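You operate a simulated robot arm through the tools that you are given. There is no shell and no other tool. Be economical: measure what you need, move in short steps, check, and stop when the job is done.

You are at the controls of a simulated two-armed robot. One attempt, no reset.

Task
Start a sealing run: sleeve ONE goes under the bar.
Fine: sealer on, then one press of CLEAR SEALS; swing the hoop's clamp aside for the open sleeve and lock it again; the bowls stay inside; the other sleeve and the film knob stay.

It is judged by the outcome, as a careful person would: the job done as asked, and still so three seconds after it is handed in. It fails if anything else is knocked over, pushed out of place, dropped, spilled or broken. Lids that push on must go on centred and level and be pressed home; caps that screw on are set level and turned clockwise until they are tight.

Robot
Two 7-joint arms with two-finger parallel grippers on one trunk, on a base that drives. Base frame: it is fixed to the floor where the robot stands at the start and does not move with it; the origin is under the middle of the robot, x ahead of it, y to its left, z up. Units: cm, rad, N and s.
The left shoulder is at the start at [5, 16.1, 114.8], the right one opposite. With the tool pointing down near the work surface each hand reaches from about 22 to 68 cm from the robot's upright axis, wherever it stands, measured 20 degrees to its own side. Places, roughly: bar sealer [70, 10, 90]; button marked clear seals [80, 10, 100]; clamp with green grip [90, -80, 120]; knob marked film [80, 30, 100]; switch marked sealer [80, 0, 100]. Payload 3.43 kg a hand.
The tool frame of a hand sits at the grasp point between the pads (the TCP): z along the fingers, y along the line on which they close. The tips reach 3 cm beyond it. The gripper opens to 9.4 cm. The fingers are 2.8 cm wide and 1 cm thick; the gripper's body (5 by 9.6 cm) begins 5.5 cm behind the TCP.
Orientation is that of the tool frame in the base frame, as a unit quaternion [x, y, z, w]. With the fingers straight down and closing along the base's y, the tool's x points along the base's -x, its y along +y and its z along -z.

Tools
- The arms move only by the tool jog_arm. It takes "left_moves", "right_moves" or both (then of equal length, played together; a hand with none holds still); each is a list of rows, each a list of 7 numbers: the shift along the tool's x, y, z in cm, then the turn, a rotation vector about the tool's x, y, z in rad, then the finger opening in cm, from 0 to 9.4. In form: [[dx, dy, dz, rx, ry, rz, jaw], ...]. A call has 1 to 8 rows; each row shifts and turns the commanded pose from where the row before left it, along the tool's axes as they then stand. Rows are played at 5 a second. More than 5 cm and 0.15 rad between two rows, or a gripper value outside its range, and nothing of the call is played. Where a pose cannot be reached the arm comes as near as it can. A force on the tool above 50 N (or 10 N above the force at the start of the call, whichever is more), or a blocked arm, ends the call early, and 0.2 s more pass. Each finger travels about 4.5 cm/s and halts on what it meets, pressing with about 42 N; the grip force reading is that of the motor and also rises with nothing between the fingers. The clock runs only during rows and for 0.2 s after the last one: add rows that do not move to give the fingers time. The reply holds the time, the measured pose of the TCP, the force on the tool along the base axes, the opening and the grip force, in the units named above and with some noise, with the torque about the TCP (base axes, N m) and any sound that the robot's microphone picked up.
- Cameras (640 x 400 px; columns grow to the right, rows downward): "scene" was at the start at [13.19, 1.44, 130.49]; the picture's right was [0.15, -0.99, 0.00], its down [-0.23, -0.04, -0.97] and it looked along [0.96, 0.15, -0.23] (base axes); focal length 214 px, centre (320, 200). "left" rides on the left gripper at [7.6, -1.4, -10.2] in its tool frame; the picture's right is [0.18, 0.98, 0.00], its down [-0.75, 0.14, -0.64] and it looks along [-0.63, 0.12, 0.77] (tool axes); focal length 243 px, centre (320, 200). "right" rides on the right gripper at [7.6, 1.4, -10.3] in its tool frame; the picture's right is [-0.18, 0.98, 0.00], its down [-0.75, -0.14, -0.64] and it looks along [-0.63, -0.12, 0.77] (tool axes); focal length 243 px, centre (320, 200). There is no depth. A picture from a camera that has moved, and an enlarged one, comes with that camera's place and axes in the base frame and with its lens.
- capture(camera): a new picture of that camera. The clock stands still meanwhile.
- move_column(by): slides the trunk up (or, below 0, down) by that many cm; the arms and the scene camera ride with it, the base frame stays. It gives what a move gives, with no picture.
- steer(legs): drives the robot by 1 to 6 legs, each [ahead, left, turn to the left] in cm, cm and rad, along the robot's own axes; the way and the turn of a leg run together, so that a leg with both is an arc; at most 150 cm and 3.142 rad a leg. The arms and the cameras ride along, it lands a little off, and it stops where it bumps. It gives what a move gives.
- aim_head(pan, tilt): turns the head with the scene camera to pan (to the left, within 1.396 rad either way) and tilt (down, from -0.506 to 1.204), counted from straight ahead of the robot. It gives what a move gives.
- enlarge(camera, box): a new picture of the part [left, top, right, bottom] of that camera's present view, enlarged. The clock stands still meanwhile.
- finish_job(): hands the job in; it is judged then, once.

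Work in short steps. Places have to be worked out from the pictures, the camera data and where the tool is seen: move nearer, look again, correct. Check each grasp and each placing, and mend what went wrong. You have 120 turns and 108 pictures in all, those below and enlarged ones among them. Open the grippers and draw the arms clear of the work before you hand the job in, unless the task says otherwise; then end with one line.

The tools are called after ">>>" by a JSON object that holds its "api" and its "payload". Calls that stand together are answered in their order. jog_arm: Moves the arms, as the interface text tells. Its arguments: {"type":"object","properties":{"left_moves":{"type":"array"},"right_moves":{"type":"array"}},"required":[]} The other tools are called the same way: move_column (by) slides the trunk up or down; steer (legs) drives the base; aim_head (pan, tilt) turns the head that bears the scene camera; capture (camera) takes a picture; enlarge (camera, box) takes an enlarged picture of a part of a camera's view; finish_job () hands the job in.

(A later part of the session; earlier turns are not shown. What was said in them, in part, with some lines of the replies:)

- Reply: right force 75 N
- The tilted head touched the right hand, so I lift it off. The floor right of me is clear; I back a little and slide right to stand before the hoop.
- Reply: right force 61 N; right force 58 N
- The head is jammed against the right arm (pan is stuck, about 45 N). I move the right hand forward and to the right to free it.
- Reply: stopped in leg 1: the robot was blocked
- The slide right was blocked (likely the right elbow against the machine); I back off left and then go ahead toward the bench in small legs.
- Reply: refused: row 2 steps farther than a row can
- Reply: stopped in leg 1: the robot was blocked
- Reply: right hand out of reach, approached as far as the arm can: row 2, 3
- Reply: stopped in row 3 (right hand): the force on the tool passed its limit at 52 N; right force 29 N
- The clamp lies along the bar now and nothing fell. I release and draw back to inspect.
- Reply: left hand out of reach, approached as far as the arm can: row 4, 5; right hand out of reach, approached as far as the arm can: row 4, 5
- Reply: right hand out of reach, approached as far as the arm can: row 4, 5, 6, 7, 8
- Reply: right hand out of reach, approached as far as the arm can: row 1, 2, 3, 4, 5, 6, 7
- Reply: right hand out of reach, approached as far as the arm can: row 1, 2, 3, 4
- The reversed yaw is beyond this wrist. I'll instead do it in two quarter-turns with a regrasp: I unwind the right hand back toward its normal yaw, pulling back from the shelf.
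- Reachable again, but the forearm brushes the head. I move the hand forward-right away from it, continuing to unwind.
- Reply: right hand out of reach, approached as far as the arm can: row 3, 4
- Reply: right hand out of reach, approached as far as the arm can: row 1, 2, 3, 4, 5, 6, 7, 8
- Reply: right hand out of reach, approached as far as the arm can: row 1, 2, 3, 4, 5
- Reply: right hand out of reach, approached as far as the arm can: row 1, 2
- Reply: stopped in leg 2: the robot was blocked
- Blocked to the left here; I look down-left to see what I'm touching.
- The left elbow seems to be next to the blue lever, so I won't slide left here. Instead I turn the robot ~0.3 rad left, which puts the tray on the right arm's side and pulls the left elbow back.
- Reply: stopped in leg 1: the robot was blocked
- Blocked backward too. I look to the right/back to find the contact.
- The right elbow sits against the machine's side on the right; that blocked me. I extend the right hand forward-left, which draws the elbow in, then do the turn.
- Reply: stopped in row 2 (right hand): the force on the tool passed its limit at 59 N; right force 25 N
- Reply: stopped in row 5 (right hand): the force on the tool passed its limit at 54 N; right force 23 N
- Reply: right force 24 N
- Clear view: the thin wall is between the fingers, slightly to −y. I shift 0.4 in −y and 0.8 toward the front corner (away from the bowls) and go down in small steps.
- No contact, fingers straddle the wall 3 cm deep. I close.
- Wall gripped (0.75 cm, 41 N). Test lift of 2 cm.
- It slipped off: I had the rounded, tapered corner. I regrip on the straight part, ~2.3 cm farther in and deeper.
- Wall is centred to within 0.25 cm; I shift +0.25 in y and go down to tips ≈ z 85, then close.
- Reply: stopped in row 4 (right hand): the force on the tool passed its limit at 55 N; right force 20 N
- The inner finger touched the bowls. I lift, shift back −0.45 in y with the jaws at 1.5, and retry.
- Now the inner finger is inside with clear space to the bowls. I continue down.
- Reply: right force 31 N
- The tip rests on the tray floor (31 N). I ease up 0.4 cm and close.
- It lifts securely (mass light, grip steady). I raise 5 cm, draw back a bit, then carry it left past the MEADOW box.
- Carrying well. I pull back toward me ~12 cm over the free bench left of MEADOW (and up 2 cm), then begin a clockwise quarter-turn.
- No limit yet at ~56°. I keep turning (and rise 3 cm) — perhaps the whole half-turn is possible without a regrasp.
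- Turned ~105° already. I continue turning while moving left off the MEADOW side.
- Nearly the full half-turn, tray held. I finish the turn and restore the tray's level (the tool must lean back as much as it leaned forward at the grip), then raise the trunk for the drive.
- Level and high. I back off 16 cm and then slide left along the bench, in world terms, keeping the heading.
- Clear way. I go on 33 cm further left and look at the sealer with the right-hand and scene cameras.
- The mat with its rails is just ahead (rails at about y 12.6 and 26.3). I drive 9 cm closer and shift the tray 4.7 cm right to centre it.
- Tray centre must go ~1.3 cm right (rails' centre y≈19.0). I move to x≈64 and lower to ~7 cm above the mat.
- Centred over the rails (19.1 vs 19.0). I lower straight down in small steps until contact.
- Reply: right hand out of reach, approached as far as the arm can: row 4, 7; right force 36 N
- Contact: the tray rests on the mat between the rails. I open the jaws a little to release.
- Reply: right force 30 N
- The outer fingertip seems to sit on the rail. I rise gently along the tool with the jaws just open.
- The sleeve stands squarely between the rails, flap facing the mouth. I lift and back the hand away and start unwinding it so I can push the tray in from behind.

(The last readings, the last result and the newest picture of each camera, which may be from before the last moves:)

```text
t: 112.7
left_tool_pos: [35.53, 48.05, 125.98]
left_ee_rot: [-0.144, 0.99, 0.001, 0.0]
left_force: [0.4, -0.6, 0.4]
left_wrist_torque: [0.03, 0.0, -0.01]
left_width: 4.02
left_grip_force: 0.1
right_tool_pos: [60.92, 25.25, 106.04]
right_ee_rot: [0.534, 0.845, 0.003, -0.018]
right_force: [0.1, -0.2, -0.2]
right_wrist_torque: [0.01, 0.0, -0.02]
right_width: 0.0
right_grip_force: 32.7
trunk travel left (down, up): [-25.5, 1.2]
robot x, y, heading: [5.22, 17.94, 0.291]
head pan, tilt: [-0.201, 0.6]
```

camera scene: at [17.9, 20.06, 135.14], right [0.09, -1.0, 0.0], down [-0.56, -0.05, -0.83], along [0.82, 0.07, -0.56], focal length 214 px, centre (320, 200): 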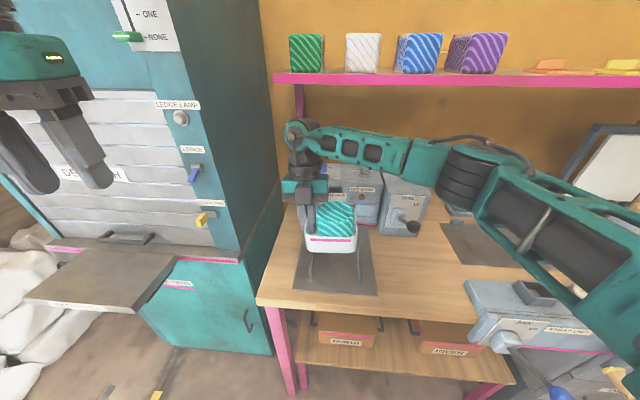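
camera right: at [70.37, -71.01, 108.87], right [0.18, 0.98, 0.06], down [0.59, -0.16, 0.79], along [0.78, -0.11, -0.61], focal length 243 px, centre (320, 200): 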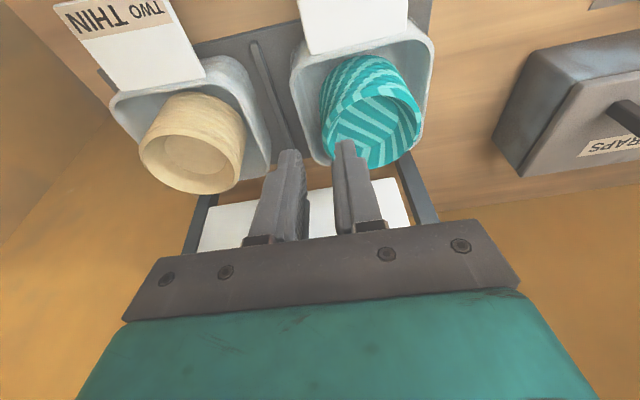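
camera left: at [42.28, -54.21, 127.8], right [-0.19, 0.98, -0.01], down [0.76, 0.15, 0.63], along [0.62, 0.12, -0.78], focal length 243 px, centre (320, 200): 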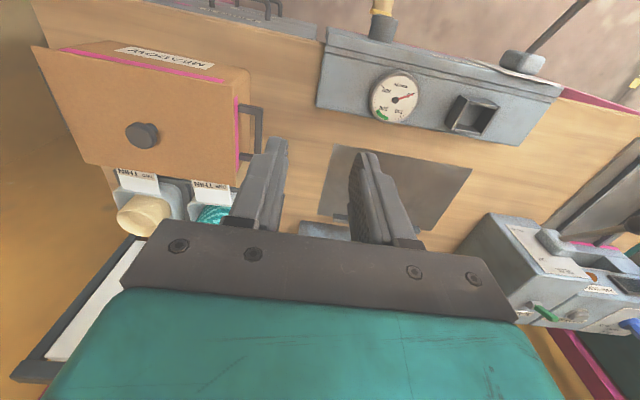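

I finish unwinding to yaw 0, then move behind the tray.

>>> {"api": "jog_arm", "payload": {"right_moves": [[0, 0, 0, 0, 0, -0.14, 0], [0, 0, 0, 0, 0, -0.14, 0], [0, 0, 0, 0, 0, -0.14, 0], [0, 0, 0, 0, 0, -0.14, 0], [0, 0, 0, 0, 0, -0.14, 0], [0, 0, 0, 0, 0, -0.14, 0], [0, 0, 0, 0, 0, -0.14, 0], [0, 0, 0, 0, 0, -0.14, 0]]}}

>>> {"api": "jog_arm", "payload": {"right_moves": [[3, -2, 0, 0, 0, 0, 0], [3, -2, 0, 0, 0, 0, 0], [2.5, -2.2, 1, 0, 0, 0, 0], [0, 0, 3, 0, 0, 0, 0], [0, 0, 3, 0, 0, 0, 0], [0, 0, 0, 0, 0, 0, 0]]}}

>>> {"api": "capture", "payload": {"camera": "scene"}}

```text
t: 114.5
left_tool_pos: [35.52, 48.17, 125.89]
left_ee_rot: [-0.144, 0.99, 0.0, 0.0]
left_force: [-0.4, -0.7, -0.1]
left_wrist_torque: [-0.03, 0.01, 0.02]
left_width: 4.02
left_grip_force: 0.1
right_tool_pos: [60.93, 25.28, 105.96]
right_ee_rot: [0.004, 1.0, 0.013, -0.014]
right_force: [0.4, -0.4, 0.1]
right_wrist_torque: [0.02, 0.0, 0.01]
right_width: 0.0
right_grip_force: 33.4
trunk travel left (down, up): [-25.5, 1.2]
robot x, y, heading: [5.47, 18.05, 0.284]
head pan, tilt: [-0.201, 0.6]
```

```text
t: 115.9
left_tool_pos: [35.54, 48.01, 125.88]
left_ee_rot: [-0.145, 0.989, 0.0, -0.001]
left_force: [0.5, -0.2, 0.3]
left_wrist_torque: [0.01, 0.0, -0.01]
left_width: 4.01
left_grip_force: 0.1
right_tool_pos: [52.12, 19.21, 98.96]
right_ee_rot: [0.005, 1.0, 0.013, -0.014]
right_force: [-0.4, -0.3, -0.3]
right_wrist_torque: [-0.01, -0.02, 0.01]
right_width: 0.0
right_grip_force: 32.9
trunk travel left (down, up): [-25.5, 1.2]
robot x, y, heading: [4.9, 18.01, 0.286]
head pan, tilt: [-0.201, 0.6]
```

```text
21 pictures are left
camera scene: at [17.88, 20.08, 135.14], right [0.09, -1.0, 0.0], down [-0.56, -0.05, -0.83], along [0.82, 0.07, -0.56], focal length 214 px, centre (320, 200)
```

scene: 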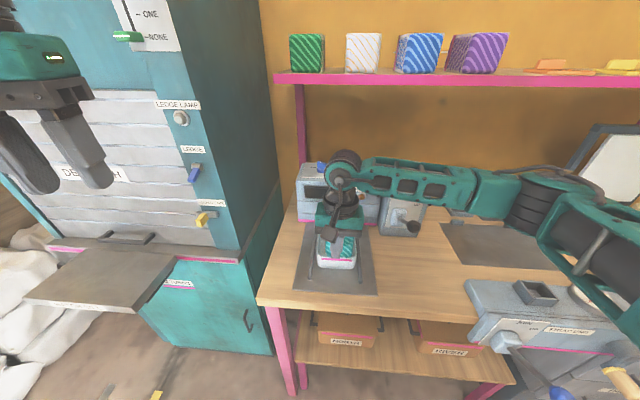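

I lower behind the tray and advance slowly until it has moved about half way.

>>> {"api": "jog_arm", "payload": {"right_moves": [[0, 0, 3, 0, 0, 0, 0], [0, 0, 3, 0, 0, 0, 0], [0, 0, 3, 0, 0, 0, 0], [0, 0, 1.8, 0, 0, 0, 0], [-1, 0, 0, 0, 0, 0, 0], [-1, 0, 0, 0, 0, 0, 0], [-1, 0, 0, 0, 0, 0, 0], [-1, 0, 0, 0, 0, 0, 0]]}}

>>> {"api": "jog_arm", "payload": {"right_moves": [[-0.7, 0, 0, 0, 0, 0, 0], [-0.7, 0, 0, 0, 0, 0, 0], [-0.7, 0, 0, 0, 0, 0, 0], [-0.7, 0, 0, 0, 0, 0, 0], [-0.7, 0, 0, 0, 0, 0, 0], [-0.7, 0, 0, 0, 0, 0, 0]]}}

>>> {"api": "enlarge", "payload": {"camera": "scene", "box": [270, 160, 430, 300]}}

```text
t: 117.7
left_tool_pos: [35.59, 48.16, 126.1]
left_ee_rot: [-0.144, 0.99, 0.0, -0.001]
left_force: [0.9, -0.1, 0.0]
left_wrist_torque: [-0.01, -0.03, -0.01]
left_width: 4.03
left_grip_force: 0.0
right_tool_pos: [55.92, 19.49, 88.15]
right_ee_rot: [0.006, 1.0, 0.013, -0.015]
right_force: [-0.6, 0.3, -0.3]
right_wrist_torque: [-0.01, 0.0, 0.01]
right_width: 0.0
right_grip_force: 33.2
trunk travel left (down, up): [-25.5, 1.2]
robot x, y, heading: [5.64, 18.11, 0.288]
head pan, tilt: [-0.201, 0.6]
```

```text
t: 119.1
left_tool_pos: [35.53, 48.01, 126.0]
left_ee_rot: [-0.144, 0.99, 0.0, -0.001]
left_force: [-0.2, 0.7, 0.6]
left_wrist_torque: [-0.01, -0.04, -0.02]
left_width: 4.02
left_grip_force: 0.1
right_tool_pos: [60.15, 19.37, 87.95]
right_ee_rot: [0.005, 1.0, 0.012, -0.014]
right_force: [-0.9, 0.4, 0.2]
right_wrist_torque: [0.01, 0.0, -0.03]
right_width: 0.0
right_grip_force: 33.1
trunk travel left (down, up): [-25.5, 1.2]
robot x, y, heading: [5.19, 18.15, 0.29]
head pan, tilt: [-0.201, 0.6]
```

```text
2.86 times, centred on (350, 230) of scene
camera zoom: at [17.88, 20.06, 135.14], right [0.09, -1.0, 0.0], down [-0.56, -0.05, -0.83], along [0.82, 0.07, -0.56], focal length 613 px, centre (234, 114)
```

zoom: 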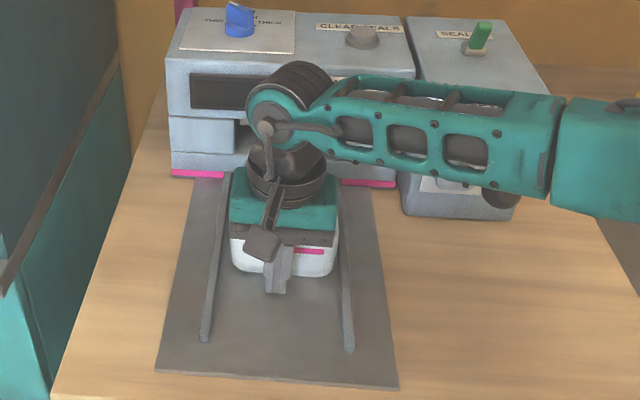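

The tray slides nicely along the rails. I continue pushing in small steps, watching for resistance.

>>> {"api": "jog_arm", "payload": {"right_moves": [[-0.7, 0, 0, 0, 0, 0, 0], [-0.7, 0, 0, 0, 0, 0, 0], [-0.7, 0, 0, 0, 0, 0, 0], [-0.7, 0, 0, 0, 0, 0, 0], [-0.7, 0, 0, 0, 0, 0, 0], [-0.7, 0, 0, 0, 0, 0, 0], [0, 0, 0, 0, 0, 0, 0]]}}

>>> {"api": "enlarge", "payload": {"camera": "scene", "box": [270, 150, 430, 250]}}

```text
t: 120.7
left_tool_pos: [35.51, 47.95, 125.97]
left_ee_rot: [-0.145, 0.989, 0.0, -0.001]
left_force: [-0.1, -0.5, -0.7]
left_wrist_torque: [-0.02, 0.01, -0.05]
left_width: 4.03
left_grip_force: 0.0
right_tool_pos: [64.23, 19.49, 87.87]
right_ee_rot: [0.006, 1.0, 0.012, -0.015]
right_force: [-2.8, -1.1, -0.3]
right_wrist_torque: [0.05, -0.04, -0.03]
right_width: 0.03
right_grip_force: 33.1
trunk travel left (down, up): [-25.5, 1.2]
robot x, y, heading: [5.18, 18.22, 0.29]
head pan, tilt: [-0.201, 0.6]
```

```text
4.00 times, centred on (350, 200) of scene
camera zoom: at [17.84, 20.05, 135.14], right [0.09, -1.0, 0.0], down [-0.56, -0.05, -0.83], along [0.82, 0.07, -0.56], focal length 858 px, centre (200, 200)
```

zoom: 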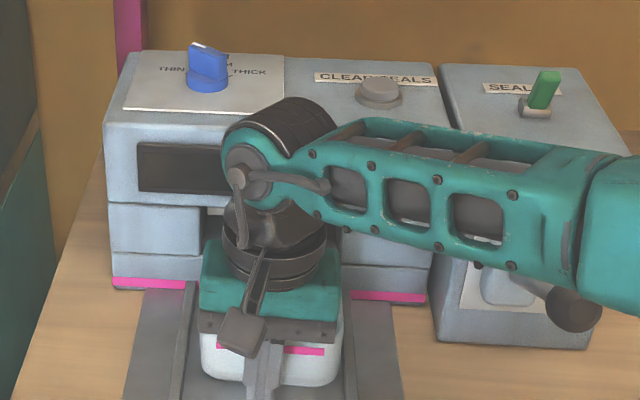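

Only 3 N resistance. Another 3 cm in small steps.

>>> {"api": "jog_arm", "payload": {"right_moves": [[-0.5, 0, 0, 0, 0, 0, 0], [-0.5, 0, 0, 0, 0, 0, 0], [-0.5, 0, 0, 0, 0, 0, 0], [-0.5, 0, 0, 0, 0, 0, 0], [-0.5, 0, 0, 0, 0, 0, 0], [-0.5, 0, 0, 0, 0, 0, 0], [0, 0, 0, 0, 0, 0, 0]]}}

```text
t: 121.4
left_tool_pos: [35.08, 47.82, 125.97]
left_ee_rot: [-0.144, 0.99, 0.0, 0.002]
left_force: [0.2, 0.1, -0.1]
left_wrist_torque: [-0.01, -0.01, 0.02]
left_width: 4.0
left_grip_force: 0.0
right_tool_pos: [64.31, 19.32, 87.71]
right_ee_rot: [0.004, 1.0, 0.008, -0.026]
right_force: [-21.6, -6.2, 9.8]
right_wrist_torque: [-0.28, -0.18, -0.13]
right_width: 0.01
right_grip_force: 33.0
trunk travel left (down, up): [-25.5, 1.2]
robot x, y, heading: [4.96, 18.08, 0.285]
head pan, tilt: [-0.201, 0.6]
stopped in row 3 (right hand): the force on the tool passed its limit at 54 N (the readings are from after the stop); the commanded pose is now the measured one
```

A firm stop: the tray is up against the sealer. I back off, lift the hand clear and look.

>>> {"api": "jog_arm", "payload": {"right_moves": [[2, 0, 0, 0, 0, 0, 0], [3, 0, 0, 0, 0, 0, 0], [3, 0, 0, 0, 0, 0, 0], [3, 0, -2, 0, 0, 0, 0], [2, 0, -4, 0, 0, 0, 0], [0, -3, -4, 0, 0, 0, 0], [0, -3, -4, 0, 0, 0, 0], [0, -3, -3, 0, 0, 0, 0]]}}

>>> {"api": "enlarge", "payload": {"camera": "scene", "box": [280, 150, 408, 250]}}

```text
t: 123.2
left_tool_pos: [35.51, 48.01, 125.97]
left_ee_rot: [-0.144, 0.99, 0.0, -0.001]
left_force: [0.2, -0.3, 0.0]
left_wrist_torque: [0.04, 0.02, 0.0]
left_width: 3.98
left_grip_force: 0.1
right_tool_pos: [52.37, 9.99, 104.95]
right_ee_rot: [0.003, 1.0, 0.009, -0.024]
right_force: [-0.1, -0.2, -0.1]
right_wrist_torque: [-0.01, -0.02, -0.01]
right_width: 0.0
right_grip_force: 33.0
trunk travel left (down, up): [-25.5, 1.2]
robot x, y, heading: [5.36, 17.94, 0.286]
head pan, tilt: [-0.201, 0.6]
```

```text
4.00 times, centred on (344, 200) of scene
camera zoom: at [17.79, 19.98, 135.14], right [0.09, -1.0, 0.0], down [-0.56, -0.05, -0.83], along [0.82, 0.07, -0.56], focal length 858 px, centre (224, 200)
```

zoom: 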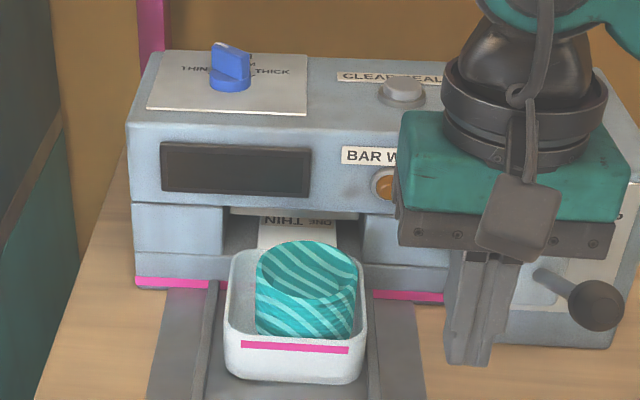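

The flap is under the bar and the tray is snug. Next the SEALER switch (≈(78.6,−1.3,105.5)): I bring the right hand in front of it to look with its camera.

>>> {"api": "jog_arm", "payload": {"right_moves": [[0, -3, -2, 0, 0, 0, 0], [0, -3, -2, 0, 0, 0, 0], [-2, -3, 0, 0, 0, 0, 0], [-2, -2, 0, 0, 0, 0, 0], [0, 0, 0, 0, 0, 0, 0]]}}

>>> {"api": "capture", "payload": {"camera": "right"}}

```text
t: 124.4
left_tool_pos: [35.58, 48.06, 126.0]
left_ee_rot: [-0.144, 0.99, 0.0, 0.0]
left_force: [-0.5, 0.2, -0.2]
left_wrist_torque: [0.01, 0.0, 0.03]
left_width: 3.98
left_grip_force: 0.1
right_tool_pos: [56.54, -1.0, 108.74]
right_ee_rot: [0.003, 1.0, 0.008, -0.025]
right_force: [-0.4, -0.1, 0.6]
right_wrist_torque: [-0.01, 0.0, 0.0]
right_width: 0.0
right_grip_force: 33.0
trunk travel left (down, up): [-25.5, 1.2]
robot x, y, heading: [5.33, 18.19, 0.28]
head pan, tilt: [-0.201, 0.6]
```

```text
17 pictures are left
camera right: at [49.49, 0.43, 119.29], right [0.19, 0.98, 0.01], down [0.78, -0.16, 0.6], along [0.59, -0.11, -0.8], focal length 243 px, centre (320, 200)
```

right: 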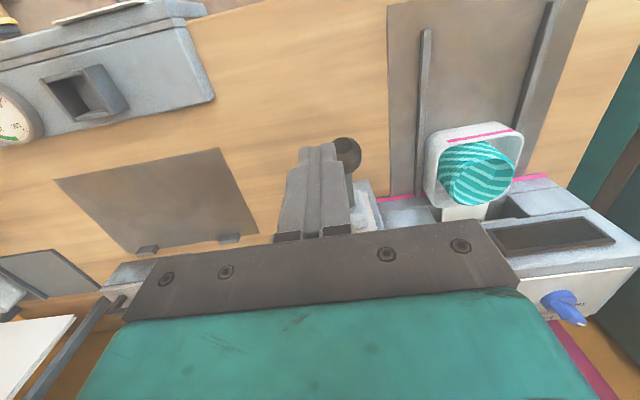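

The palm hides it. I pitch the tool up toward level (needed anyway under the shelf) and look with the scene camera past it.

>>> {"api": "jog_arm", "payload": {"right_moves": [[0, 0, 0, 0, -0.15, 0, 0], [0, 0, 0, 0, -0.15, 0, 0], [0, 0, 0, 0, -0.15, 0, 0], [0, 0, 0, 0, -0.15, 0, 0], [0, 0, 0, 0, -0.15, 0, 0], [0, 0, 0, 0, -0.15, 0, 0], [0, 0, 0, 0, -0.15, 0, 0], [0, 0, 0, 0, -0.15, 0, 0]]}}

>>> {"api": "capture", "payload": {"camera": "right"}}

>>> {"api": "enlarge", "payload": {"camera": "scene", "box": [340, 140, 452, 210]}}

```text
t: 126.2
left_tool_pos: [35.42, 47.97, 125.86]
left_ee_rot: [-0.144, 0.99, 0.0, -0.001]
left_force: [0.1, -0.5, 0.1]
left_wrist_torque: [0.02, 0.0, -0.03]
left_width: 3.99
left_grip_force: 0.0
right_tool_pos: [56.51, -0.89, 108.51]
right_ee_rot: [0.007, 0.865, 0.007, 0.501]
right_force: [0.1, -1.0, -0.1]
right_wrist_torque: [0.0, 0.02, 0.0]
right_width: 0.01
right_grip_force: 33.2
right hand out of reach, approached as far as the arm can: row 8
trunk travel left (down, up): [-25.5, 1.2]
robot x, y, heading: [5.44, 18.01, 0.287]
head pan, tilt: [-0.201, 0.6]
```

```text
16 pictures are left
camera right: at [43.87, 0.7, 107.18], right [0.1, 0.98, 0.18], down [-0.19, -0.16, 0.97], along [0.98, -0.13, 0.17], focal length 243 px, centre (320, 200)
```

right: 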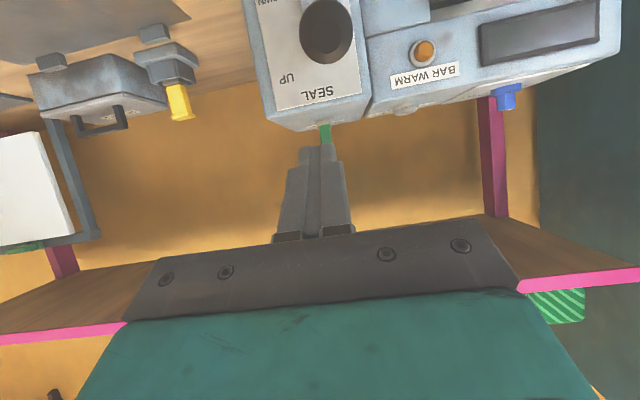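

```text
5.71 times, centred on (396, 175) of scene
camera zoom: at [17.82, 20.05, 135.14], right [0.09, -1.0, 0.0], down [-0.56, -0.05, -0.83], along [0.82, 0.07, -0.56], focal length 1226 px, centre (-114, 343)
```

zoom: 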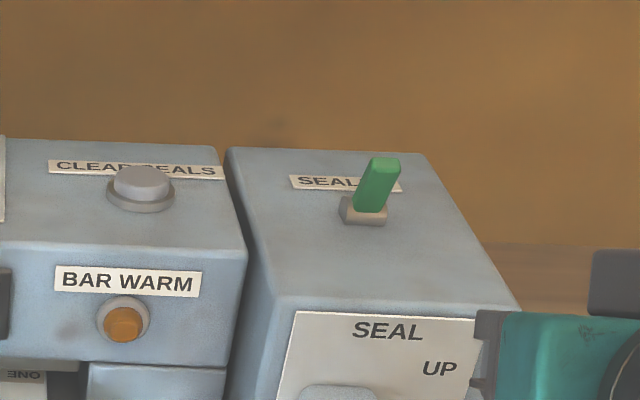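

The lever leans toward me (base (80.4,−1.4,102.6), tip (78.2,−1.3,107)); on should be away. I advance the closed fingertips to it, then push it back in 1 cm steps.

>>> {"api": "jog_arm", "payload": {"right_moves": [[-1.6, -0.1, 3.2, 0, 0, 0, 0], [-1.6, -0.1, 3.2, 0, 0, 0, 0], [-1.6, -0.1, 3.2, 0, 0, 0, 0], [-1.6, -0.1, 3.2, 0, 0, 0, 0], [-1, 0, 2, 0, 0, 0, 0], [0, 0, 0, 0, 0, 0, 0]]}}

>>> {"api": "enlarge", "payload": {"camera": "scene", "box": [340, 140, 452, 210]}}

```text
t: 127.6
left_tool_pos: [35.37, 48.13, 126.04]
left_ee_rot: [-0.145, 0.989, 0.0, 0.0]
left_force: [-0.8, -0.3, -0.2]
left_wrist_torque: [0.0, 0.01, -0.01]
left_width: 3.99
left_grip_force: 0.1
right_tool_pos: [73.1, -1.25, 107.76]
right_ee_rot: [0.007, 0.865, 0.006, 0.502]
right_force: [-1.1, 0.8, 0.7]
right_wrist_torque: [-0.02, 0.01, 0.02]
right_width: 0.0
right_grip_force: 33.2
trunk travel left (down, up): [-25.5, 1.2]
robot x, y, heading: [5.77, 18.42, 0.287]
head pan, tilt: [-0.201, 0.6]
```

```text
5.71 times, centred on (396, 175) of scene
camera zoom: at [17.8, 20.04, 135.14], right [0.09, -1.0, 0.0], down [-0.56, -0.05, -0.83], along [0.82, 0.07, -0.56], focal length 1226 px, centre (-114, 343)
```

zoom: 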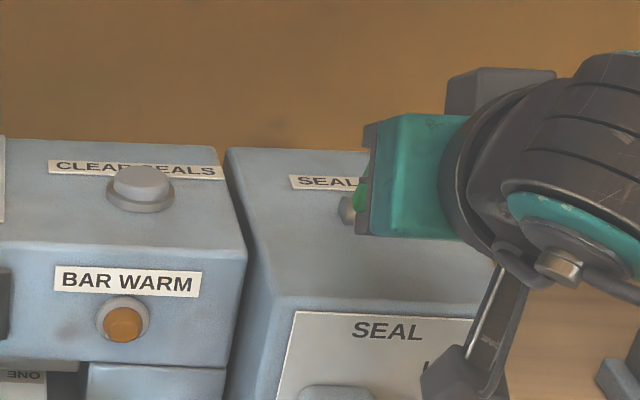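

Fingertips are just before the lever. I push +x in 1 cm steps.

>>> {"api": "jog_arm", "payload": {"right_moves": [[-0.5, 0, 0.87, 0, 0, 0, 0], [-0.5, 0, 0.87, 0, 0, 0, 0], [-0.5, 0, 0.87, 0, 0, 0, 0], [-0.5, 0, 0.87, 0, 0, 0, 0], [-0.5, 0, 0.87, 0, 0, 0, 0], [-0.5, 0, 0.87, 0, 0, 0, 0], [-0.5, 0, 0.87, 0, 0, 0, 0]]}}

```text
t: 129.2
left_tool_pos: [35.52, 48.0, 125.91]
left_ee_rot: [-0.145, 0.989, -0.001, -0.001]
left_force: [-0.2, -0.1, -0.7]
left_wrist_torque: [0.02, 0.01, 0.0]
left_width: 4.0
left_grip_force: 0.2
right_tool_pos: [79.95, -1.4, 107.76]
right_ee_rot: [0.006, 0.865, 0.006, 0.501]
right_force: [0.6, 0.3, -0.6]
right_wrist_torque: [0.01, -0.01, 0.02]
right_width: 0.0
right_grip_force: 33.3
trunk travel left (down, up): [-25.5, 1.2]
robot x, y, heading: [5.47, 18.27, 0.285]
head pan, tilt: [-0.201, 0.6]
heard: click
```

Heard a click with free motion. I draw back 12 cm and check the switch.

>>> {"api": "jog_arm", "payload": {"right_moves": [[1.4, 0, -2.6, 0, 0, 0, 0], [1.4, 0, -2.6, 0, 0, 0, 0], [1.4, 0, -2.6, 0, 0, 0, 0], [1.4, 0, -2.6, 0, 0, 0, 0], [1, 0, -2, 0, 0, 0, 0]]}}

>>> {"api": "enlarge", "payload": {"camera": "scene", "box": [310, 130, 438, 210]}}

```text
t: 130.4
left_tool_pos: [35.46, 47.8, 125.97]
left_ee_rot: [-0.145, 0.989, -0.001, -0.001]
left_force: [0.1, 0.6, 0.1]
left_wrist_torque: [-0.02, 0.0, 0.01]
left_width: 3.99
left_grip_force: 0.0
right_tool_pos: [66.19, -1.42, 108.1]
right_ee_rot: [0.008, 0.865, 0.006, 0.502]
right_force: [1.1, -0.6, 0.0]
right_wrist_torque: [0.0, 0.02, 0.03]
right_width: 0.0
right_grip_force: 33.2
trunk travel left (down, up): [-25.5, 1.2]
robot x, y, heading: [4.9, 17.81, 0.291]
head pan, tilt: [-0.201, 0.6]
```

```text
5.00 times, centred on (374, 170) of scene
camera zoom: at [17.79, 20.04, 135.14], right [0.09, -1.0, 0.0], down [-0.56, -0.05, -0.83], along [0.82, 0.07, -0.56], focal length 1072 px, centre (50, 350)
```

zoom: 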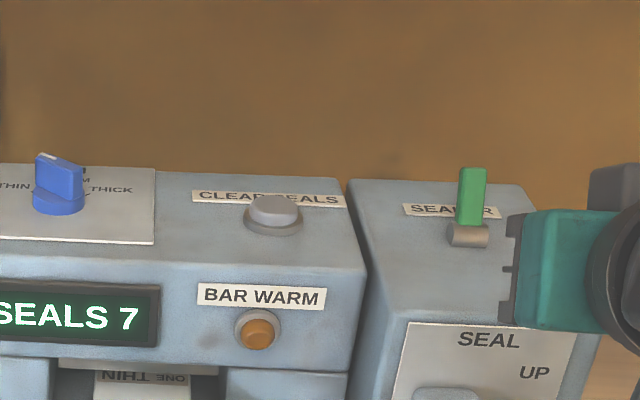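

The display lit: SEALS 7, so the sealer is on. Now I bring the fingertips above CLEAR SEALS (≈(82.2,10.8,103.5)).

>>> {"api": "jog_arm", "payload": {"right_moves": [[0, 4, 0, 0, 0, 0, 0], [0, 4, 0, 0, 0, 0, 0], [0, 4.1, 0, 0, 0, 0, 0], [-2, 0, 2.9, 0, 0, 0, 0], [-2, 0, 2.9, 0, 0, 0, 0], [-2, 0, 2.9, 0, 0, 0, 0], [-1.9, 0, 2.9, 0, 0, 0, 0], [0, 0, 0, 0, 0, 0, 0]]}}

>>> {"api": "enlarge", "payload": {"camera": "scene", "box": [310, 130, 438, 210]}}

```text
t: 132.2
left_tool_pos: [35.48, 47.96, 126.02]
left_ee_rot: [-0.144, 0.99, 0.0, -0.002]
left_force: [0.2, 0.2, 0.1]
left_wrist_torque: [0.01, -0.01, 0.0]
left_width: 4.02
left_grip_force: 0.1
right_tool_pos: [80.13, 10.49, 109.57]
right_ee_rot: [0.008, 0.865, 0.005, 0.501]
right_force: [0.1, -1.0, -0.4]
right_wrist_torque: [0.0, -0.01, 0.02]
right_width: 0.0
right_grip_force: 33.2
trunk travel left (down, up): [-25.5, 1.2]
robot x, y, heading: [5.37, 18.0, 0.29]
head pan, tilt: [-0.201, 0.6]
```

```text
5.00 times, centred on (374, 170) of scene
camera zoom: at [17.8, 20.02, 135.14], right [0.09, -1.0, 0.0], down [-0.56, -0.05, -0.83], along [0.82, 0.07, -0.56], focal length 1072 px, centre (50, 350)
```

zoom: 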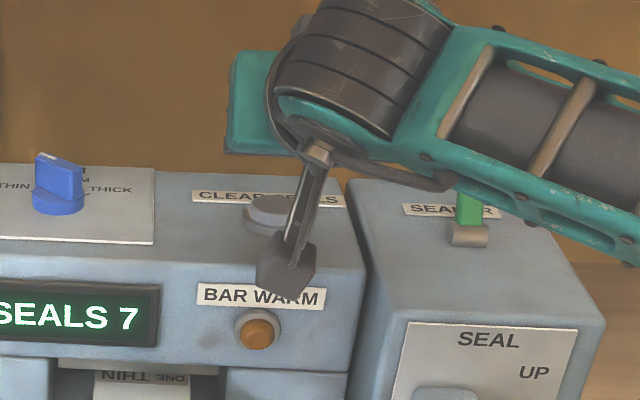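

Aligned above the button. I lower straight down slowly.

>>> {"api": "jog_arm", "payload": {"right_moves": [[1.04, 0, 0.6, 0, 0, 0, 0], [0.87, 0, 0.5, 0, 0, 0, 0], [0.43, 0, 0.25, 0, 0, 0, 0], [0.43, 0, 0.25, 0, 0, 0, 0], [0.35, 0, 0.2, 0, 0, 0, 0], [0.35, 0, 0.2, 0, 0, 0, 0]]}}

```text
t: 133.6
left_tool_pos: [35.47, 48.0, 126.01]
left_ee_rot: [-0.145, 0.989, 0.0, 0.0]
left_force: [-0.3, -0.1, 0.5]
left_wrist_torque: [0.0, -0.02, -0.01]
left_width: 4.01
left_grip_force: 0.1
right_tool_pos: [80.17, 10.64, 105.5]
right_ee_rot: [0.008, 0.865, 0.005, 0.502]
right_force: [-0.5, 0.3, 2.4]
right_wrist_torque: [-0.02, 0.02, 0.02]
right_width: 0.0
right_grip_force: 33.0
trunk travel left (down, up): [-25.5, 1.2]
robot x, y, heading: [5.16, 18.23, 0.287]
head pan, tilt: [-0.201, 0.6]
```

Slight contact (2.4 N). I press on by small amounts.

>>> {"api": "jog_arm", "payload": {"right_moves": [[0.26, 0, 0.15, 0, 0, 0, 0], [0.26, 0, 0.15, 0, 0, 0, 0], [0, 0, 0, 0, 0, 0, 0]]}}

```text
t: 134.4
left_tool_pos: [35.42, 48.1, 126.0]
left_ee_rot: [-0.144, 0.99, 0.0, 0.0]
left_force: [0.3, 0.3, -0.5]
left_wrist_torque: [-0.01, 0.0, -0.02]
left_width: 3.98
left_grip_force: 0.0
right_tool_pos: [80.29, 10.62, 105.17]
right_ee_rot: [0.007, 0.863, 0.006, 0.504]
right_force: [3.5, -3.1, 13.2]
right_wrist_torque: [-0.03, -0.36, 0.0]
right_width: 0.0
right_grip_force: 33.0
trunk travel left (down, up): [-25.5, 1.2]
robot x, y, heading: [5.36, 18.02, 0.284]
head pan, tilt: [-0.201, 0.6]
heard: click
```

Click heard. I lift off the same way, back out, and check the display.

>>> {"api": "jog_arm", "payload": {"right_moves": [[-1, 0, -0.6, 0, 0, 0, 0], [-2.5, 0, -1.5, 0, 0, 0, 0], [-1, 0, -0.6, 0, 0, 0, 0], [2, 0, -3, 0, 0, 0, 0], [2, 0, -3, 0, 0, 0, 0], [2, 0, -3, 0, 0, 0, 0], [2, 0, -3, 0, 0, 0, 0], [2, 0, -3, 0, 0, 0, 0]]}}

>>> {"api": "enlarge", "payload": {"camera": "scene", "box": [285, 145, 413, 225]}}

```text
t: 136.2
left_tool_pos: [35.32, 47.9, 125.99]
left_ee_rot: [-0.144, 0.99, 0.001, -0.001]
left_force: [-0.4, -0.5, 0.3]
left_wrist_torque: [0.04, -0.02, 0.01]
left_width: 4.01
left_grip_force: 0.0
right_tool_pos: [62.19, 10.72, 108.98]
right_ee_rot: [0.008, 0.865, 0.005, 0.502]
right_force: [0.3, -0.4, 0.2]
right_wrist_torque: [0.02, 0.0, -0.01]
right_width: 0.0
right_grip_force: 33.0
trunk travel left (down, up): [-25.5, 1.2]
robot x, y, heading: [5.13, 17.92, 0.293]
head pan, tilt: [-0.201, 0.6]
```

```text
5.00 times, centred on (349, 185) of scene
camera zoom: at [17.78, 20.04, 135.15], right [0.09, -1.0, 0.0], down [-0.56, -0.05, -0.83], along [0.82, 0.07, -0.56], focal length 1072 px, centre (175, 275)
```

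zoom: 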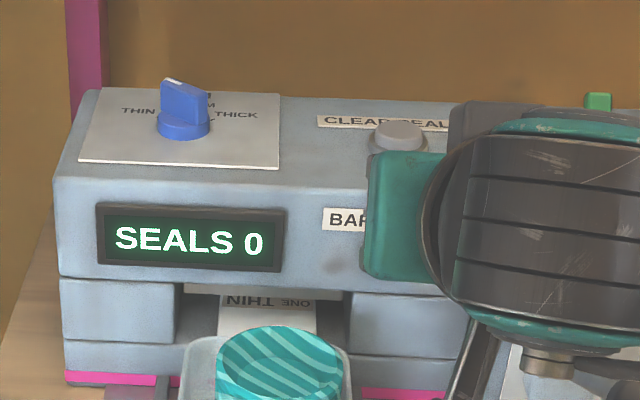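

Counter reads SEALS 0; sealer on, flap under the bar. Now back to the hoop to lock the clamp: I back off and slide right along the same corridor.

>>> {"api": "steer", "payload": {"legs": [[-8.6, 2.6, 0], [-23.7, -79.5, 0]]}}

>>> {"api": "aim_head", "payload": {"pan": -0.4, "tilt": 0.5}}

>>> {"api": "capture", "payload": {"camera": "scene"}}

```text
t: 144.3
left_tool_pos: [26.45, -35.38, 125.91]
left_ee_rot: [-0.142, 0.99, 0.0, -0.001]
left_force: [0.6, 0.2, 0.4]
left_wrist_torque: [0.0, -0.01, 0.01]
left_width: 3.99
left_grip_force: 0.1
right_tool_pos: [53.13, -72.75, 108.82]
right_ee_rot: [0.009, 0.865, 0.005, 0.501]
right_force: [0.6, 0.7, 0.7]
right_wrist_torque: [-0.02, -0.01, 0.0]
right_width: 0.0
right_grip_force: 32.3
trunk travel left (down, up): [-25.5, 1.2]
robot x, y, heading: [-3.9, -64.94, 0.282]
head pan, tilt: [-0.201, 0.6]
```

```text
t: 145.1
left_tool_pos: [26.51, -35.37, 125.95]
left_ee_rot: [-0.142, 0.99, -0.001, -0.002]
left_force: [-0.1, -0.9, 1.2]
left_wrist_torque: [0.03, 0.01, 0.0]
left_width: 4.0
left_grip_force: 0.1
right_tool_pos: [53.04, -72.75, 108.96]
right_ee_rot: [0.009, 0.865, 0.005, 0.502]
right_force: [-0.1, 0.1, 0.9]
right_wrist_torque: [0.0, -0.02, -0.03]
right_width: 0.0
right_grip_force: 33.3
trunk travel left (down, up): [-25.5, 1.2]
robot x, y, heading: [-4.25, -65.09, 0.288]
head pan, tilt: [-0.4, 0.499]
```

```text
10 pictures are left
camera scene: at [8.97, -65.06, 136.05], right [-0.11, -0.99, 0.0], down [-0.48, 0.05, -0.88], along [0.87, -0.1, -0.48], focal length 214 px, centre (320, 200)
```

scene: 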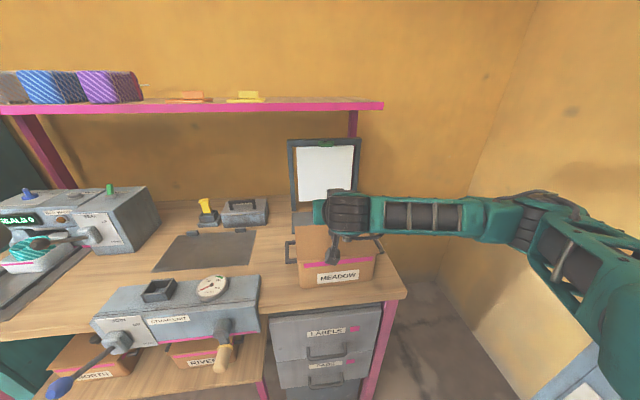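

Corridor fine; the clamp is still aside. I drive forward 15 cm, then set the hand level and rolled −90° as it was when I let go of the clamp.

>>> {"api": "steer", "payload": {"legs": [[14.4, -4.3, 0]]}}

>>> {"api": "jog_arm", "payload": {"right_moves": [[-2, 0, -1, 0, -0.13, 0, 3], [-2, 0, -0.5, 0, -0.13, 0, 5], [-2, 0, 0, 0, -0.13, 0, 5], [0, 0, 0, 0, 0, -0.15, 5], [0, 0, 0, 0, 0, -0.15, 5], [0, 0, 0, 0, 0, -0.15, 5], [0, 0, 0, 0, 0, -0.15, 5], [0, 0, 0, 0, 0, -0.15, 5]]}}

>>> {"api": "jog_arm", "payload": {"right_moves": [[0, 0, 0, 0, 0, -0.15, 5], [0, 0, 0, 0, 0, -0.15, 5], [0, 0, 0, 0, 0, -0.15, 5], [0, 0, 0, 0, 0, -0.15, 5], [0, 0, 0, 0, 0, -0.14, 5]]}}

```text
t: 146.4
left_tool_pos: [41.42, -35.72, 125.85]
left_ee_rot: [-0.142, 0.99, 0.0, 0.0]
left_force: [0.4, -0.8, 1.1]
left_wrist_torque: [-0.04, 0.04, -0.01]
left_width: 4.01
left_grip_force: 0.1
right_tool_pos: [67.85, -73.14, 108.82]
right_ee_rot: [0.011, 0.865, 0.004, 0.502]
right_force: [-0.1, -0.3, -0.6]
right_wrist_torque: [-0.02, 0.02, -0.01]
right_width: 0.03
right_grip_force: 33.2
trunk travel left (down, up): [-25.5, 1.2]
robot x, y, heading: [11.07, -65.19, 0.278]
head pan, tilt: [-0.4, 0.499]
```

```text
t: 148.2
left_tool_pos: [41.44, -35.76, 126.09]
left_ee_rot: [-0.142, 0.99, 0.0, -0.001]
left_force: [0.4, 0.7, -0.6]
left_wrist_torque: [0.0, 0.02, -0.02]
left_width: 3.99
left_grip_force: 0.0
right_tool_pos: [68.76, -73.2, 115.08]
right_ee_rot: [-0.265, 0.703, -0.241, 0.614]
right_force: [0.4, 0.8, -0.1]
right_wrist_torque: [-0.01, 0.02, 0.03]
right_width: 5.01
right_grip_force: 0.1
trunk travel left (down, up): [-25.5, 1.2]
robot x, y, heading: [10.67, -65.63, 0.277]
head pan, tilt: [-0.4, 0.499]
```

```text
t: 149.4
left_tool_pos: [41.42, -35.72, 125.98]
left_ee_rot: [-0.142, 0.99, 0.0, -0.001]
left_force: [-0.3, 0.2, 0.6]
left_wrist_torque: [-0.01, 0.01, 0.0]
left_width: 3.99
left_grip_force: 0.0
right_tool_pos: [68.91, -73.25, 115.13]
right_ee_rot: [-0.501, 0.56, -0.447, 0.485]
right_force: [0.1, 0.1, 0.0]
right_wrist_torque: [0.0, 0.01, 0.02]
right_width: 4.97
right_grip_force: 0.1
trunk travel left (down, up): [-25.5, 1.2]
robot x, y, heading: [10.98, -65.51, 0.276]
head pan, tilt: [-0.4, 0.499]
```

Orientation matches. I move to a pre-grasp ~9 cm before the clamp and look.

>>> {"api": "jog_arm", "payload": {"right_moves": [[1.18, -0.87, 3.65, 0, 0, 0, 5], [1.18, -0.87, 3.65, 0, 0, 0, 5], [1.18, -0.87, 3.65, 0, 0, 0, 5], [0, 0, 0, 0, 0, 0, 5]]}}

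>>> {"api": "capture", "payload": {"camera": "right"}}

```text
t: 150.4
left_tool_pos: [41.49, -35.7, 125.95]
left_ee_rot: [-0.141, 0.99, -0.001, -0.001]
left_force: [-0.1, -0.3, 0.3]
left_wrist_torque: [0.0, 0.0, -0.02]
left_width: 4.01
left_grip_force: 0.1
right_tool_pos: [79.87, -75.27, 117.77]
right_ee_rot: [-0.502, 0.562, -0.446, 0.484]
right_force: [-0.6, -1.3, -0.6]
right_wrist_torque: [-0.02, 0.03, 0.04]
right_width: 5.02
right_grip_force: 0.1
right hand out of reach, approached as far as the arm can: row 1, 2, 3
trunk travel left (down, up): [-25.5, 1.2]
robot x, y, heading: [11.1, -65.19, 0.278]
head pan, tilt: [-0.4, 0.499]
```

```text
9 pictures are left
camera right: at [69.18, -82.49, 116.98], right [-0.12, 0.28, -0.95], down [-0.59, 0.75, 0.3], along [0.79, 0.6, 0.07], focal length 243 px, centre (320, 200)
```

right: 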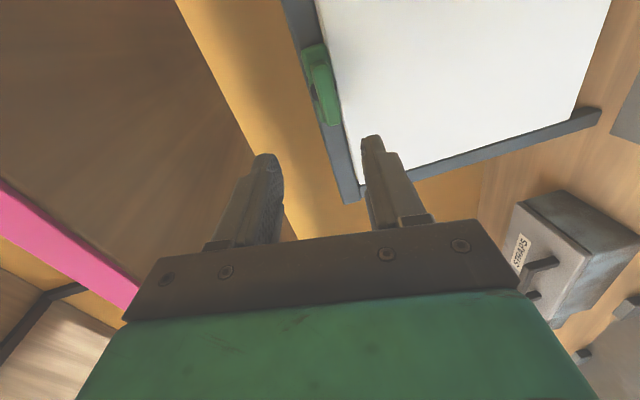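

A bit out of reach because the trunk is still 8 cm up. I lower it and bring the hand back to clamp height.

>>> {"api": "move_column", "payload": {"by": -8}}

>>> {"api": "jog_arm", "payload": {"right_moves": [[0.6, -2.2, -0.3, 0, 0, 0, 5], [0.6, -2.2, -0.3, 0, 0, 0, 5], [0.6, -2, 0, 0, 0, 0, 5], [0, 0, 0, 0, 0, 0, 5]]}}

```text
t: 151.6
left_tool_pos: [41.48, -35.7, 118.0]
left_ee_rot: [-0.14, 0.99, -0.001, -0.001]
left_force: [0.1, -0.4, 0.1]
left_wrist_torque: [-0.02, 0.04, 0.01]
left_width: 3.99
left_grip_force: 0.0
right_tool_pos: [79.83, -75.3, 109.74]
right_ee_rot: [-0.5, 0.562, -0.446, 0.484]
right_force: [-0.7, -0.6, -0.2]
right_wrist_torque: [0.01, 0.03, 0.01]
right_width: 4.99
right_grip_force: 0.1
trunk travel left (down, up): [-17.5, 9.2]
robot x, y, heading: [10.94, -65.63, 0.281]
head pan, tilt: [-0.4, 0.499]
```

```text
t: 152.6
left_tool_pos: [41.45, -35.7, 118.09]
left_ee_rot: [-0.141, 0.99, 0.0, -0.001]
left_force: [-0.5, -0.5, -1.2]
left_wrist_torque: [-0.03, 0.03, -0.03]
left_width: 4.0
left_grip_force: 0.1
right_tool_pos: [79.91, -77.82, 115.86]
right_ee_rot: [-0.501, 0.563, -0.445, 0.484]
right_force: [0.1, 0.1, 0.3]
right_wrist_torque: [0.01, -0.02, -0.01]
right_width: 5.0
right_grip_force: 0.0
trunk travel left (down, up): [-17.5, 9.2]
robot x, y, heading: [10.9, -65.37, 0.283]
head pan, tilt: [-0.4, 0.499]
```

In reach. The last picture puts the ridge at (91,−77.5,115.5); I advance onto it.

>>> {"api": "jog_arm", "payload": {"right_moves": [[-0.1, -0.2, 3, 0, 0, 0, 5], [-0.1, -0.2, 3, 0, 0, 0, 5], [-0.1, -0.1, 2.4, 0, 0, 0, 5], [0, 0, 0, 0, 0, 0, 5]]}}

>>> {"api": "capture", "payload": {"camera": "right"}}

```text
t: 153.6
left_tool_pos: [41.44, -35.78, 117.88]
left_ee_rot: [-0.141, 0.99, -0.001, -0.001]
left_force: [0.1, -0.1, -0.7]
left_wrist_torque: [0.01, 0.01, 0.02]
left_width: 3.98
left_grip_force: 0.1
right_tool_pos: [88.25, -77.51, 115.31]
right_ee_rot: [-0.502, 0.562, -0.445, 0.483]
right_force: [1.5, 0.1, -0.1]
right_wrist_torque: [0.02, 0.0, -0.01]
right_width: 5.01
right_grip_force: 0.0
trunk travel left (down, up): [-17.5, 9.2]
robot x, y, heading: [10.65, -65.22, 0.28]
head pan, tilt: [-0.4, 0.499]
```

```text
8 pictures are left
camera right: at [77.66, -84.7, 114.6], right [-0.12, 0.28, -0.95], down [-0.6, 0.75, 0.3], along [0.79, 0.6, 0.07], focal length 243 px, centre (320, 200)
```

right: 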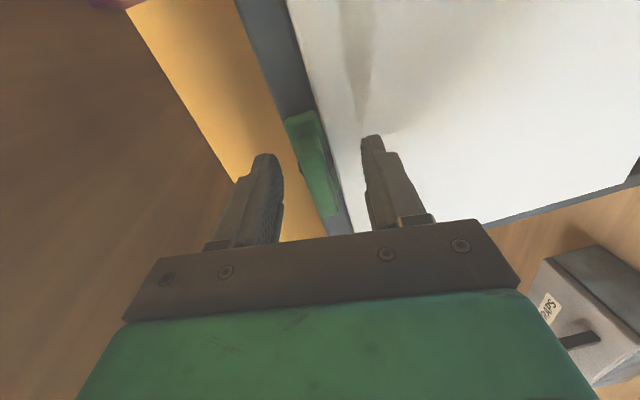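

The ridge is between the fingers. 0.5 cm deeper and close.

>>> {"api": "jog_arm", "payload": {"right_moves": [[0, 0, 0.5, 0, 0, 0, 5], [0, 0, 0, 0, 0, 0, 3], [0, 0, 0, 0, 0, 0, 2], [0, 0, 0, 0, 0, 0, 1], [0, 0, 0, 0, 0, 0, 0.5], [0, 0, 0, 0, 0, 0, 0.5]]}}

```text
t: 155.0
left_tool_pos: [41.23, -35.72, 118.01]
left_ee_rot: [-0.141, 0.99, -0.001, 0.0]
left_force: [-0.1, -0.2, -0.3]
left_wrist_torque: [0.02, 0.01, 0.02]
left_width: 3.99
left_grip_force: 0.0
right_tool_pos: [88.63, -77.55, 115.42]
right_ee_rot: [-0.501, 0.561, -0.446, 0.485]
right_force: [-1.9, -1.8, 8.0]
right_wrist_torque: [0.01, -1.12, 0.04]
right_width: 1.69
right_grip_force: 44.8
trunk travel left (down, up): [-17.5, 9.2]
robot x, y, heading: [10.82, -65.44, 0.282]
head pan, tilt: [-0.4, 0.499]
```

Gripped. I turn it back: 8 × 0.146 rad first.

>>> {"api": "jog_arm", "payload": {"right_moves": [[0, 0, 0, 0, 0, 0.146, 0.5], [0, 0, 0, 0, 0, 0.146, 0.5], [0, 0, 0, 0, 0, 0.146, 0.5], [0, 0, 0, 0, 0, 0.146, 0.5], [0, 0, 0, 0, 0, 0.146, 0.5], [0, 0, 0, 0, 0, 0.146, 0.5], [0, 0, 0, 0, 0, 0.146, 0.5], [0, 0, 0, 0, 0, 0.146, 0.5]]}}

>>> {"api": "jog_arm", "payload": {"right_moves": [[0, 0, 0, 0, 0, 0.14, 0.5], [0, 0, 0, 0, 0, 0.14, 0.5], [0, 0, 0, 0, 0, 0.06, 0.5], [0, 0, 0, 0, 0, 0, 0.5]]}}

>>> {"api": "capture", "payload": {"camera": "right"}}

```text
t: 156.8
left_tool_pos: [41.2, -35.61, 117.93]
left_ee_rot: [-0.141, 0.99, -0.001, 0.001]
left_force: [-0.7, 0.8, 0.2]
left_wrist_torque: [0.0, 0.0, -0.02]
left_width: 4.0
left_grip_force: 0.2
right_tool_pos: [88.55, -77.08, 114.82]
right_ee_rot: [-0.112, 0.747, -0.102, 0.648]
right_force: [-34.2, 10.5, -21.2]
right_wrist_torque: [-0.07, -0.12, 0.44]
right_width: 1.54
right_grip_force: 8.6
trunk travel left (down, up): [-17.5, 9.2]
robot x, y, heading: [10.99, -65.65, 0.277]
head pan, tilt: [-0.4, 0.499]
```

```text
t: 157.8
left_tool_pos: [41.16, -35.48, 117.89]
left_ee_rot: [-0.141, 0.99, -0.002, 0.0]
left_force: [-0.2, 0.0, 0.5]
left_wrist_torque: [0.02, 0.01, -0.01]
left_width: 3.99
left_grip_force: 0.2
right_tool_pos: [88.51, -76.78, 115.49]
right_ee_rot: [0.014, 0.752, 0.011, 0.659]
right_force: [-25.2, 16.3, -9.3]
right_wrist_torque: [-0.72, 0.14, 0.69]
right_width: 1.47
right_grip_force: 35.2
trunk travel left (down, up): [-17.5, 9.2]
robot x, y, heading: [10.85, -65.05, 0.283]
head pan, tilt: [-0.4, 0.499]
```

```text
7 pictures are left
camera right: at [77.27, -75.01, 109.43], right [0.03, 0.98, 0.22], down [-0.54, -0.16, 0.83], along [0.84, -0.14, 0.52], focal length 243 px, centre (320, 200)
```

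right: 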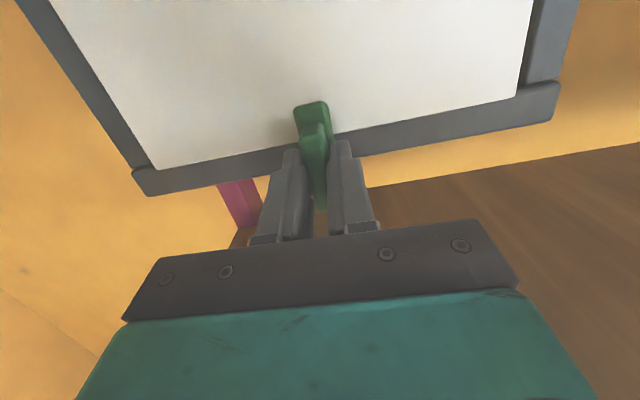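

The clamp is upright again. A touch further against its stop, then release and withdraw.

>>> {"api": "jog_arm", "payload": {"right_moves": [[0, 0, -0.2, 0, 0, 0.07, 0.5], [0, 0, 0, 0, 0, 0.05, 0.5], [0, 0, 0, 0, 0, 0, 2.5], [0, 0, 0, 0, 0, 0, 4.5], [0, 0, -3, 0, 0, 0, 4.5], [0, 0, -4, 0, 0, 0, 4.5], [0, 0, -4, 0, 0, 0, 4.5], [0, 0, -4, 0, 0, 0, 4.5]]}}

>>> {"api": "enlarge", "payload": {"camera": "right", "box": [240, 40, 400, 140]}}

```text
t: 159.6
left_tool_pos: [41.43, -35.79, 118.12]
left_ee_rot: [-0.14, 0.99, -0.001, -0.001]
left_force: [0.4, 0.3, -0.9]
left_wrist_torque: [-0.02, -0.03, 0.02]
left_width: 4.0
left_grip_force: 0.0
right_tool_pos: [73.78, -77.5, 117.19]
right_ee_rot: [0.066, 0.751, 0.046, 0.656]
right_force: [-0.5, 0.1, 0.0]
right_wrist_torque: [0.01, 0.0, 0.03]
right_width: 4.49
right_grip_force: 0.1
trunk travel left (down, up): [-17.5, 9.2]
robot x, y, heading: [10.63, -65.68, 0.28]
head pan, tilt: [-0.4, 0.499]
```

```text
4.00 times, centred on (320, 90) of right
camera zoom: at [62.62, -74.63, 111.36], right [0.06, 0.94, 0.33], down [-0.54, -0.25, 0.8], along [0.84, -0.23, 0.5], focal length 970 px, centre (320, 640)
```

zoom: 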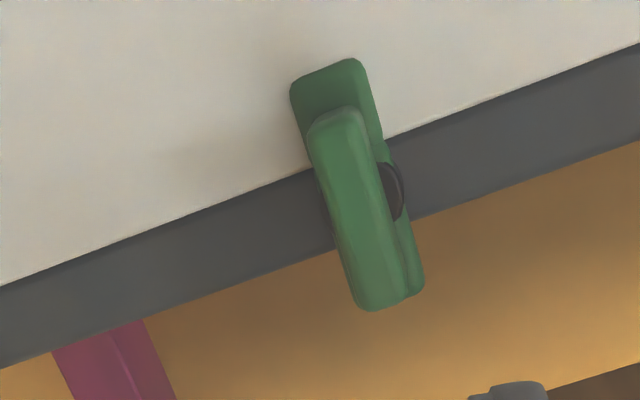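

The clamp is locked upright, as at the start. I draw the arm back, back the robot away and make a last check.

>>> {"api": "jog_arm", "payload": {"right_moves": [[0, 0, -4, 0, 0, 0, 6], [0, 0, -4, 0, 0, 0, 8], [0, 0, 0, 0, 0, 0, 9]], "left_moves": [[0, 0, 0, 0, 0, 0, 6], [0, 0, 0, 0, 0, 0, 8], [0, 0, 0, 0, 0, 0, 9]]}}

>>> {"api": "steer", "payload": {"legs": [[-12, 4, 0]]}}

>>> {"api": "aim_head", "payload": {"pan": -0.1, "tilt": 0.45}}

>>> {"api": "capture", "payload": {"camera": "scene"}}

```text
t: 160.4
left_tool_pos: [41.33, -35.6, 117.98]
left_ee_rot: [-0.141, 0.99, 0.0, -0.001]
left_force: [-0.1, 0.4, 0.4]
left_wrist_torque: [0.04, -0.01, 0.0]
left_width: 9.02
left_grip_force: 0.1
right_tool_pos: [65.82, -77.33, 118.15]
right_ee_rot: [0.064, 0.75, 0.047, 0.656]
right_force: [0.4, 0.6, 0.5]
right_wrist_torque: [0.01, 0.01, 0.0]
right_width: 8.97
right_grip_force: 0.1
trunk travel left (down, up): [-17.5, 9.2]
robot x, y, heading: [10.89, -65.22, 0.278]
head pan, tilt: [-0.4, 0.499]
```

```text
t: 161.7
left_tool_pos: [30.31, -33.27, 117.42]
left_ee_rot: [-0.148, 0.989, -0.005, -0.006]
left_force: [0.3, -0.4, -0.2]
left_wrist_torque: [0.01, 0.01, -0.03]
left_width: 9.0
left_grip_force: 0.1
right_tool_pos: [55.29, -73.9, 117.87]
right_ee_rot: [0.05, 0.754, 0.051, 0.653]
right_force: [-0.1, -1.2, 0.1]
right_wrist_torque: [-0.02, -0.02, -0.02]
right_width: 8.98
right_grip_force: 0.0
trunk travel left (down, up): [-17.5, 9.2]
robot x, y, heading: [-0.58, -64.56, 0.292]
head pan, tilt: [-0.4, 0.499]
stopped in leg 1: the robot was blocked; the commanded pose is now the measured one
```

```text
t: 162.5
left_tool_pos: [30.61, -33.38, 117.23]
left_ee_rot: [-0.146, 0.989, -0.006, -0.008]
left_force: [-0.2, -0.3, -0.2]
left_wrist_torque: [0.0, 0.02, -0.03]
left_width: 8.98
left_grip_force: 0.0
right_tool_pos: [55.42, -74.17, 117.86]
right_ee_rot: [0.051, 0.755, 0.049, 0.652]
right_force: [-0.4, -1.0, 0.7]
right_wrist_torque: [-0.02, 0.02, -0.01]
right_width: 8.98
right_grip_force: 0.0
trunk travel left (down, up): [-17.5, 9.2]
robot x, y, heading: [-0.67, -64.31, 0.298]
head pan, tilt: [-0.099, 0.45]
```

```text
5 pictures are left
camera scene: at [13.34, -60.27, 128.31], right [0.19, -0.98, 0.01], down [-0.44, -0.09, -0.89], along [0.88, 0.16, -0.45], focal length 214 px, centre (320, 200)
```

scene: 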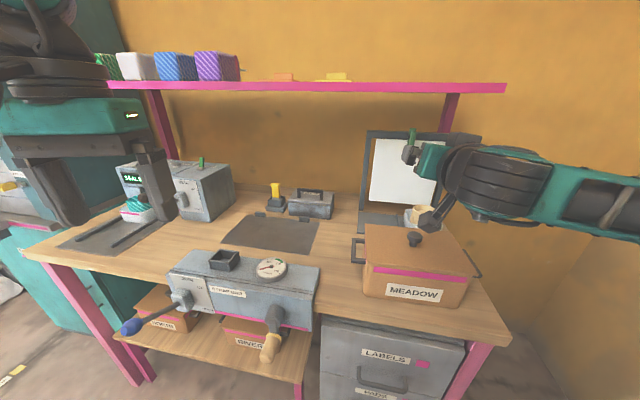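

All in order; the right elbow brushed the machine, so I ease forward 3 cm and check the sealer close up.

>>> {"api": "steer", "payload": {"legs": [[3, 1, 0]]}}

>>> {"api": "enlarge", "payload": {"camera": "scene", "box": [90, 140, 250, 240]}}

>>> {"api": "enlarge", "payload": {"camera": "scene", "box": [340, 120, 500, 220]}}

```text
t: 163.3
left_tool_pos: [32.22, -32.85, 117.84]
left_ee_rot: [-0.146, 0.989, -0.001, -0.002]
left_force: [-0.1, 0.4, -0.2]
left_wrist_torque: [-0.03, 0.02, 0.01]
left_width: 8.98
left_grip_force: 0.1
right_tool_pos: [57.14, -73.76, 118.1]
right_ee_rot: [0.057, 0.751, 0.053, 0.655]
right_force: [-0.1, 0.5, -0.9]
right_wrist_torque: [0.0, -0.01, -0.01]
right_width: 8.97
right_grip_force: 0.1
trunk travel left (down, up): [-17.5, 9.2]
robot x, y, heading: [1.74, -62.68, 0.288]
head pan, tilt: [-0.099, 0.45]
```

```text
4.00 times, centred on (170, 190) of scene
camera zoom: at [14.87, -59.92, 128.46], right [0.19, -0.98, 0.0], down [-0.43, -0.08, -0.9], along [0.88, 0.17, -0.44], focal length 858 px, centre (920, 240)
```

zoom: 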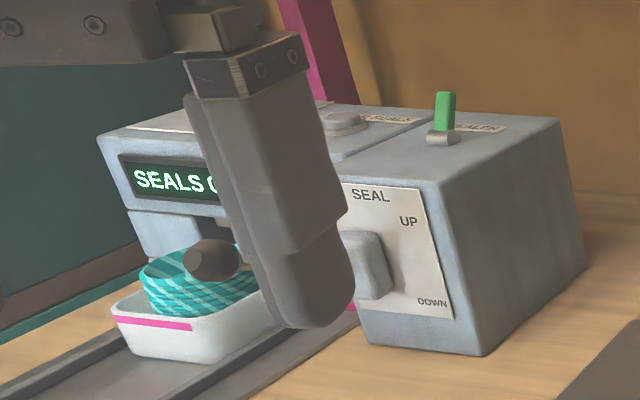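

```text
4.00 times, centred on (420, 170) of scene
camera zoom: at [14.87, -59.92, 128.46], right [0.19, -0.98, 0.0], down [-0.43, -0.08, -0.9], along [0.88, 0.17, -0.44], focal length 858 px, centre (-80, 320)
```

zoom: 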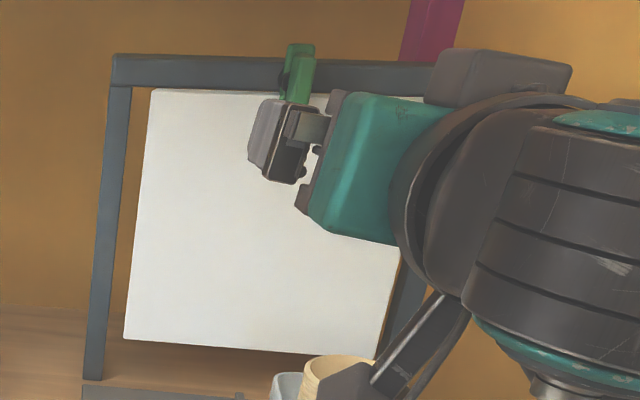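

Everything checks out: SEALS 0, sleeve ONE under the bar, clamp locked upright, sleeve TWO in place and the arms clear. I hand the job in.

>>> {"api": "finish_job", "payload": {}}

```text
The job is handed in.
```

Sleeve ONE is under the bar with its bowls inside. The sealer is on and its counter reads SEALS 0 after one press of CLEAR SEALS. The hoop's clamp is locked again, and sleeve TWO and the film knob were not touched. I left the SEAL lever alone, since the task did not ask for it.
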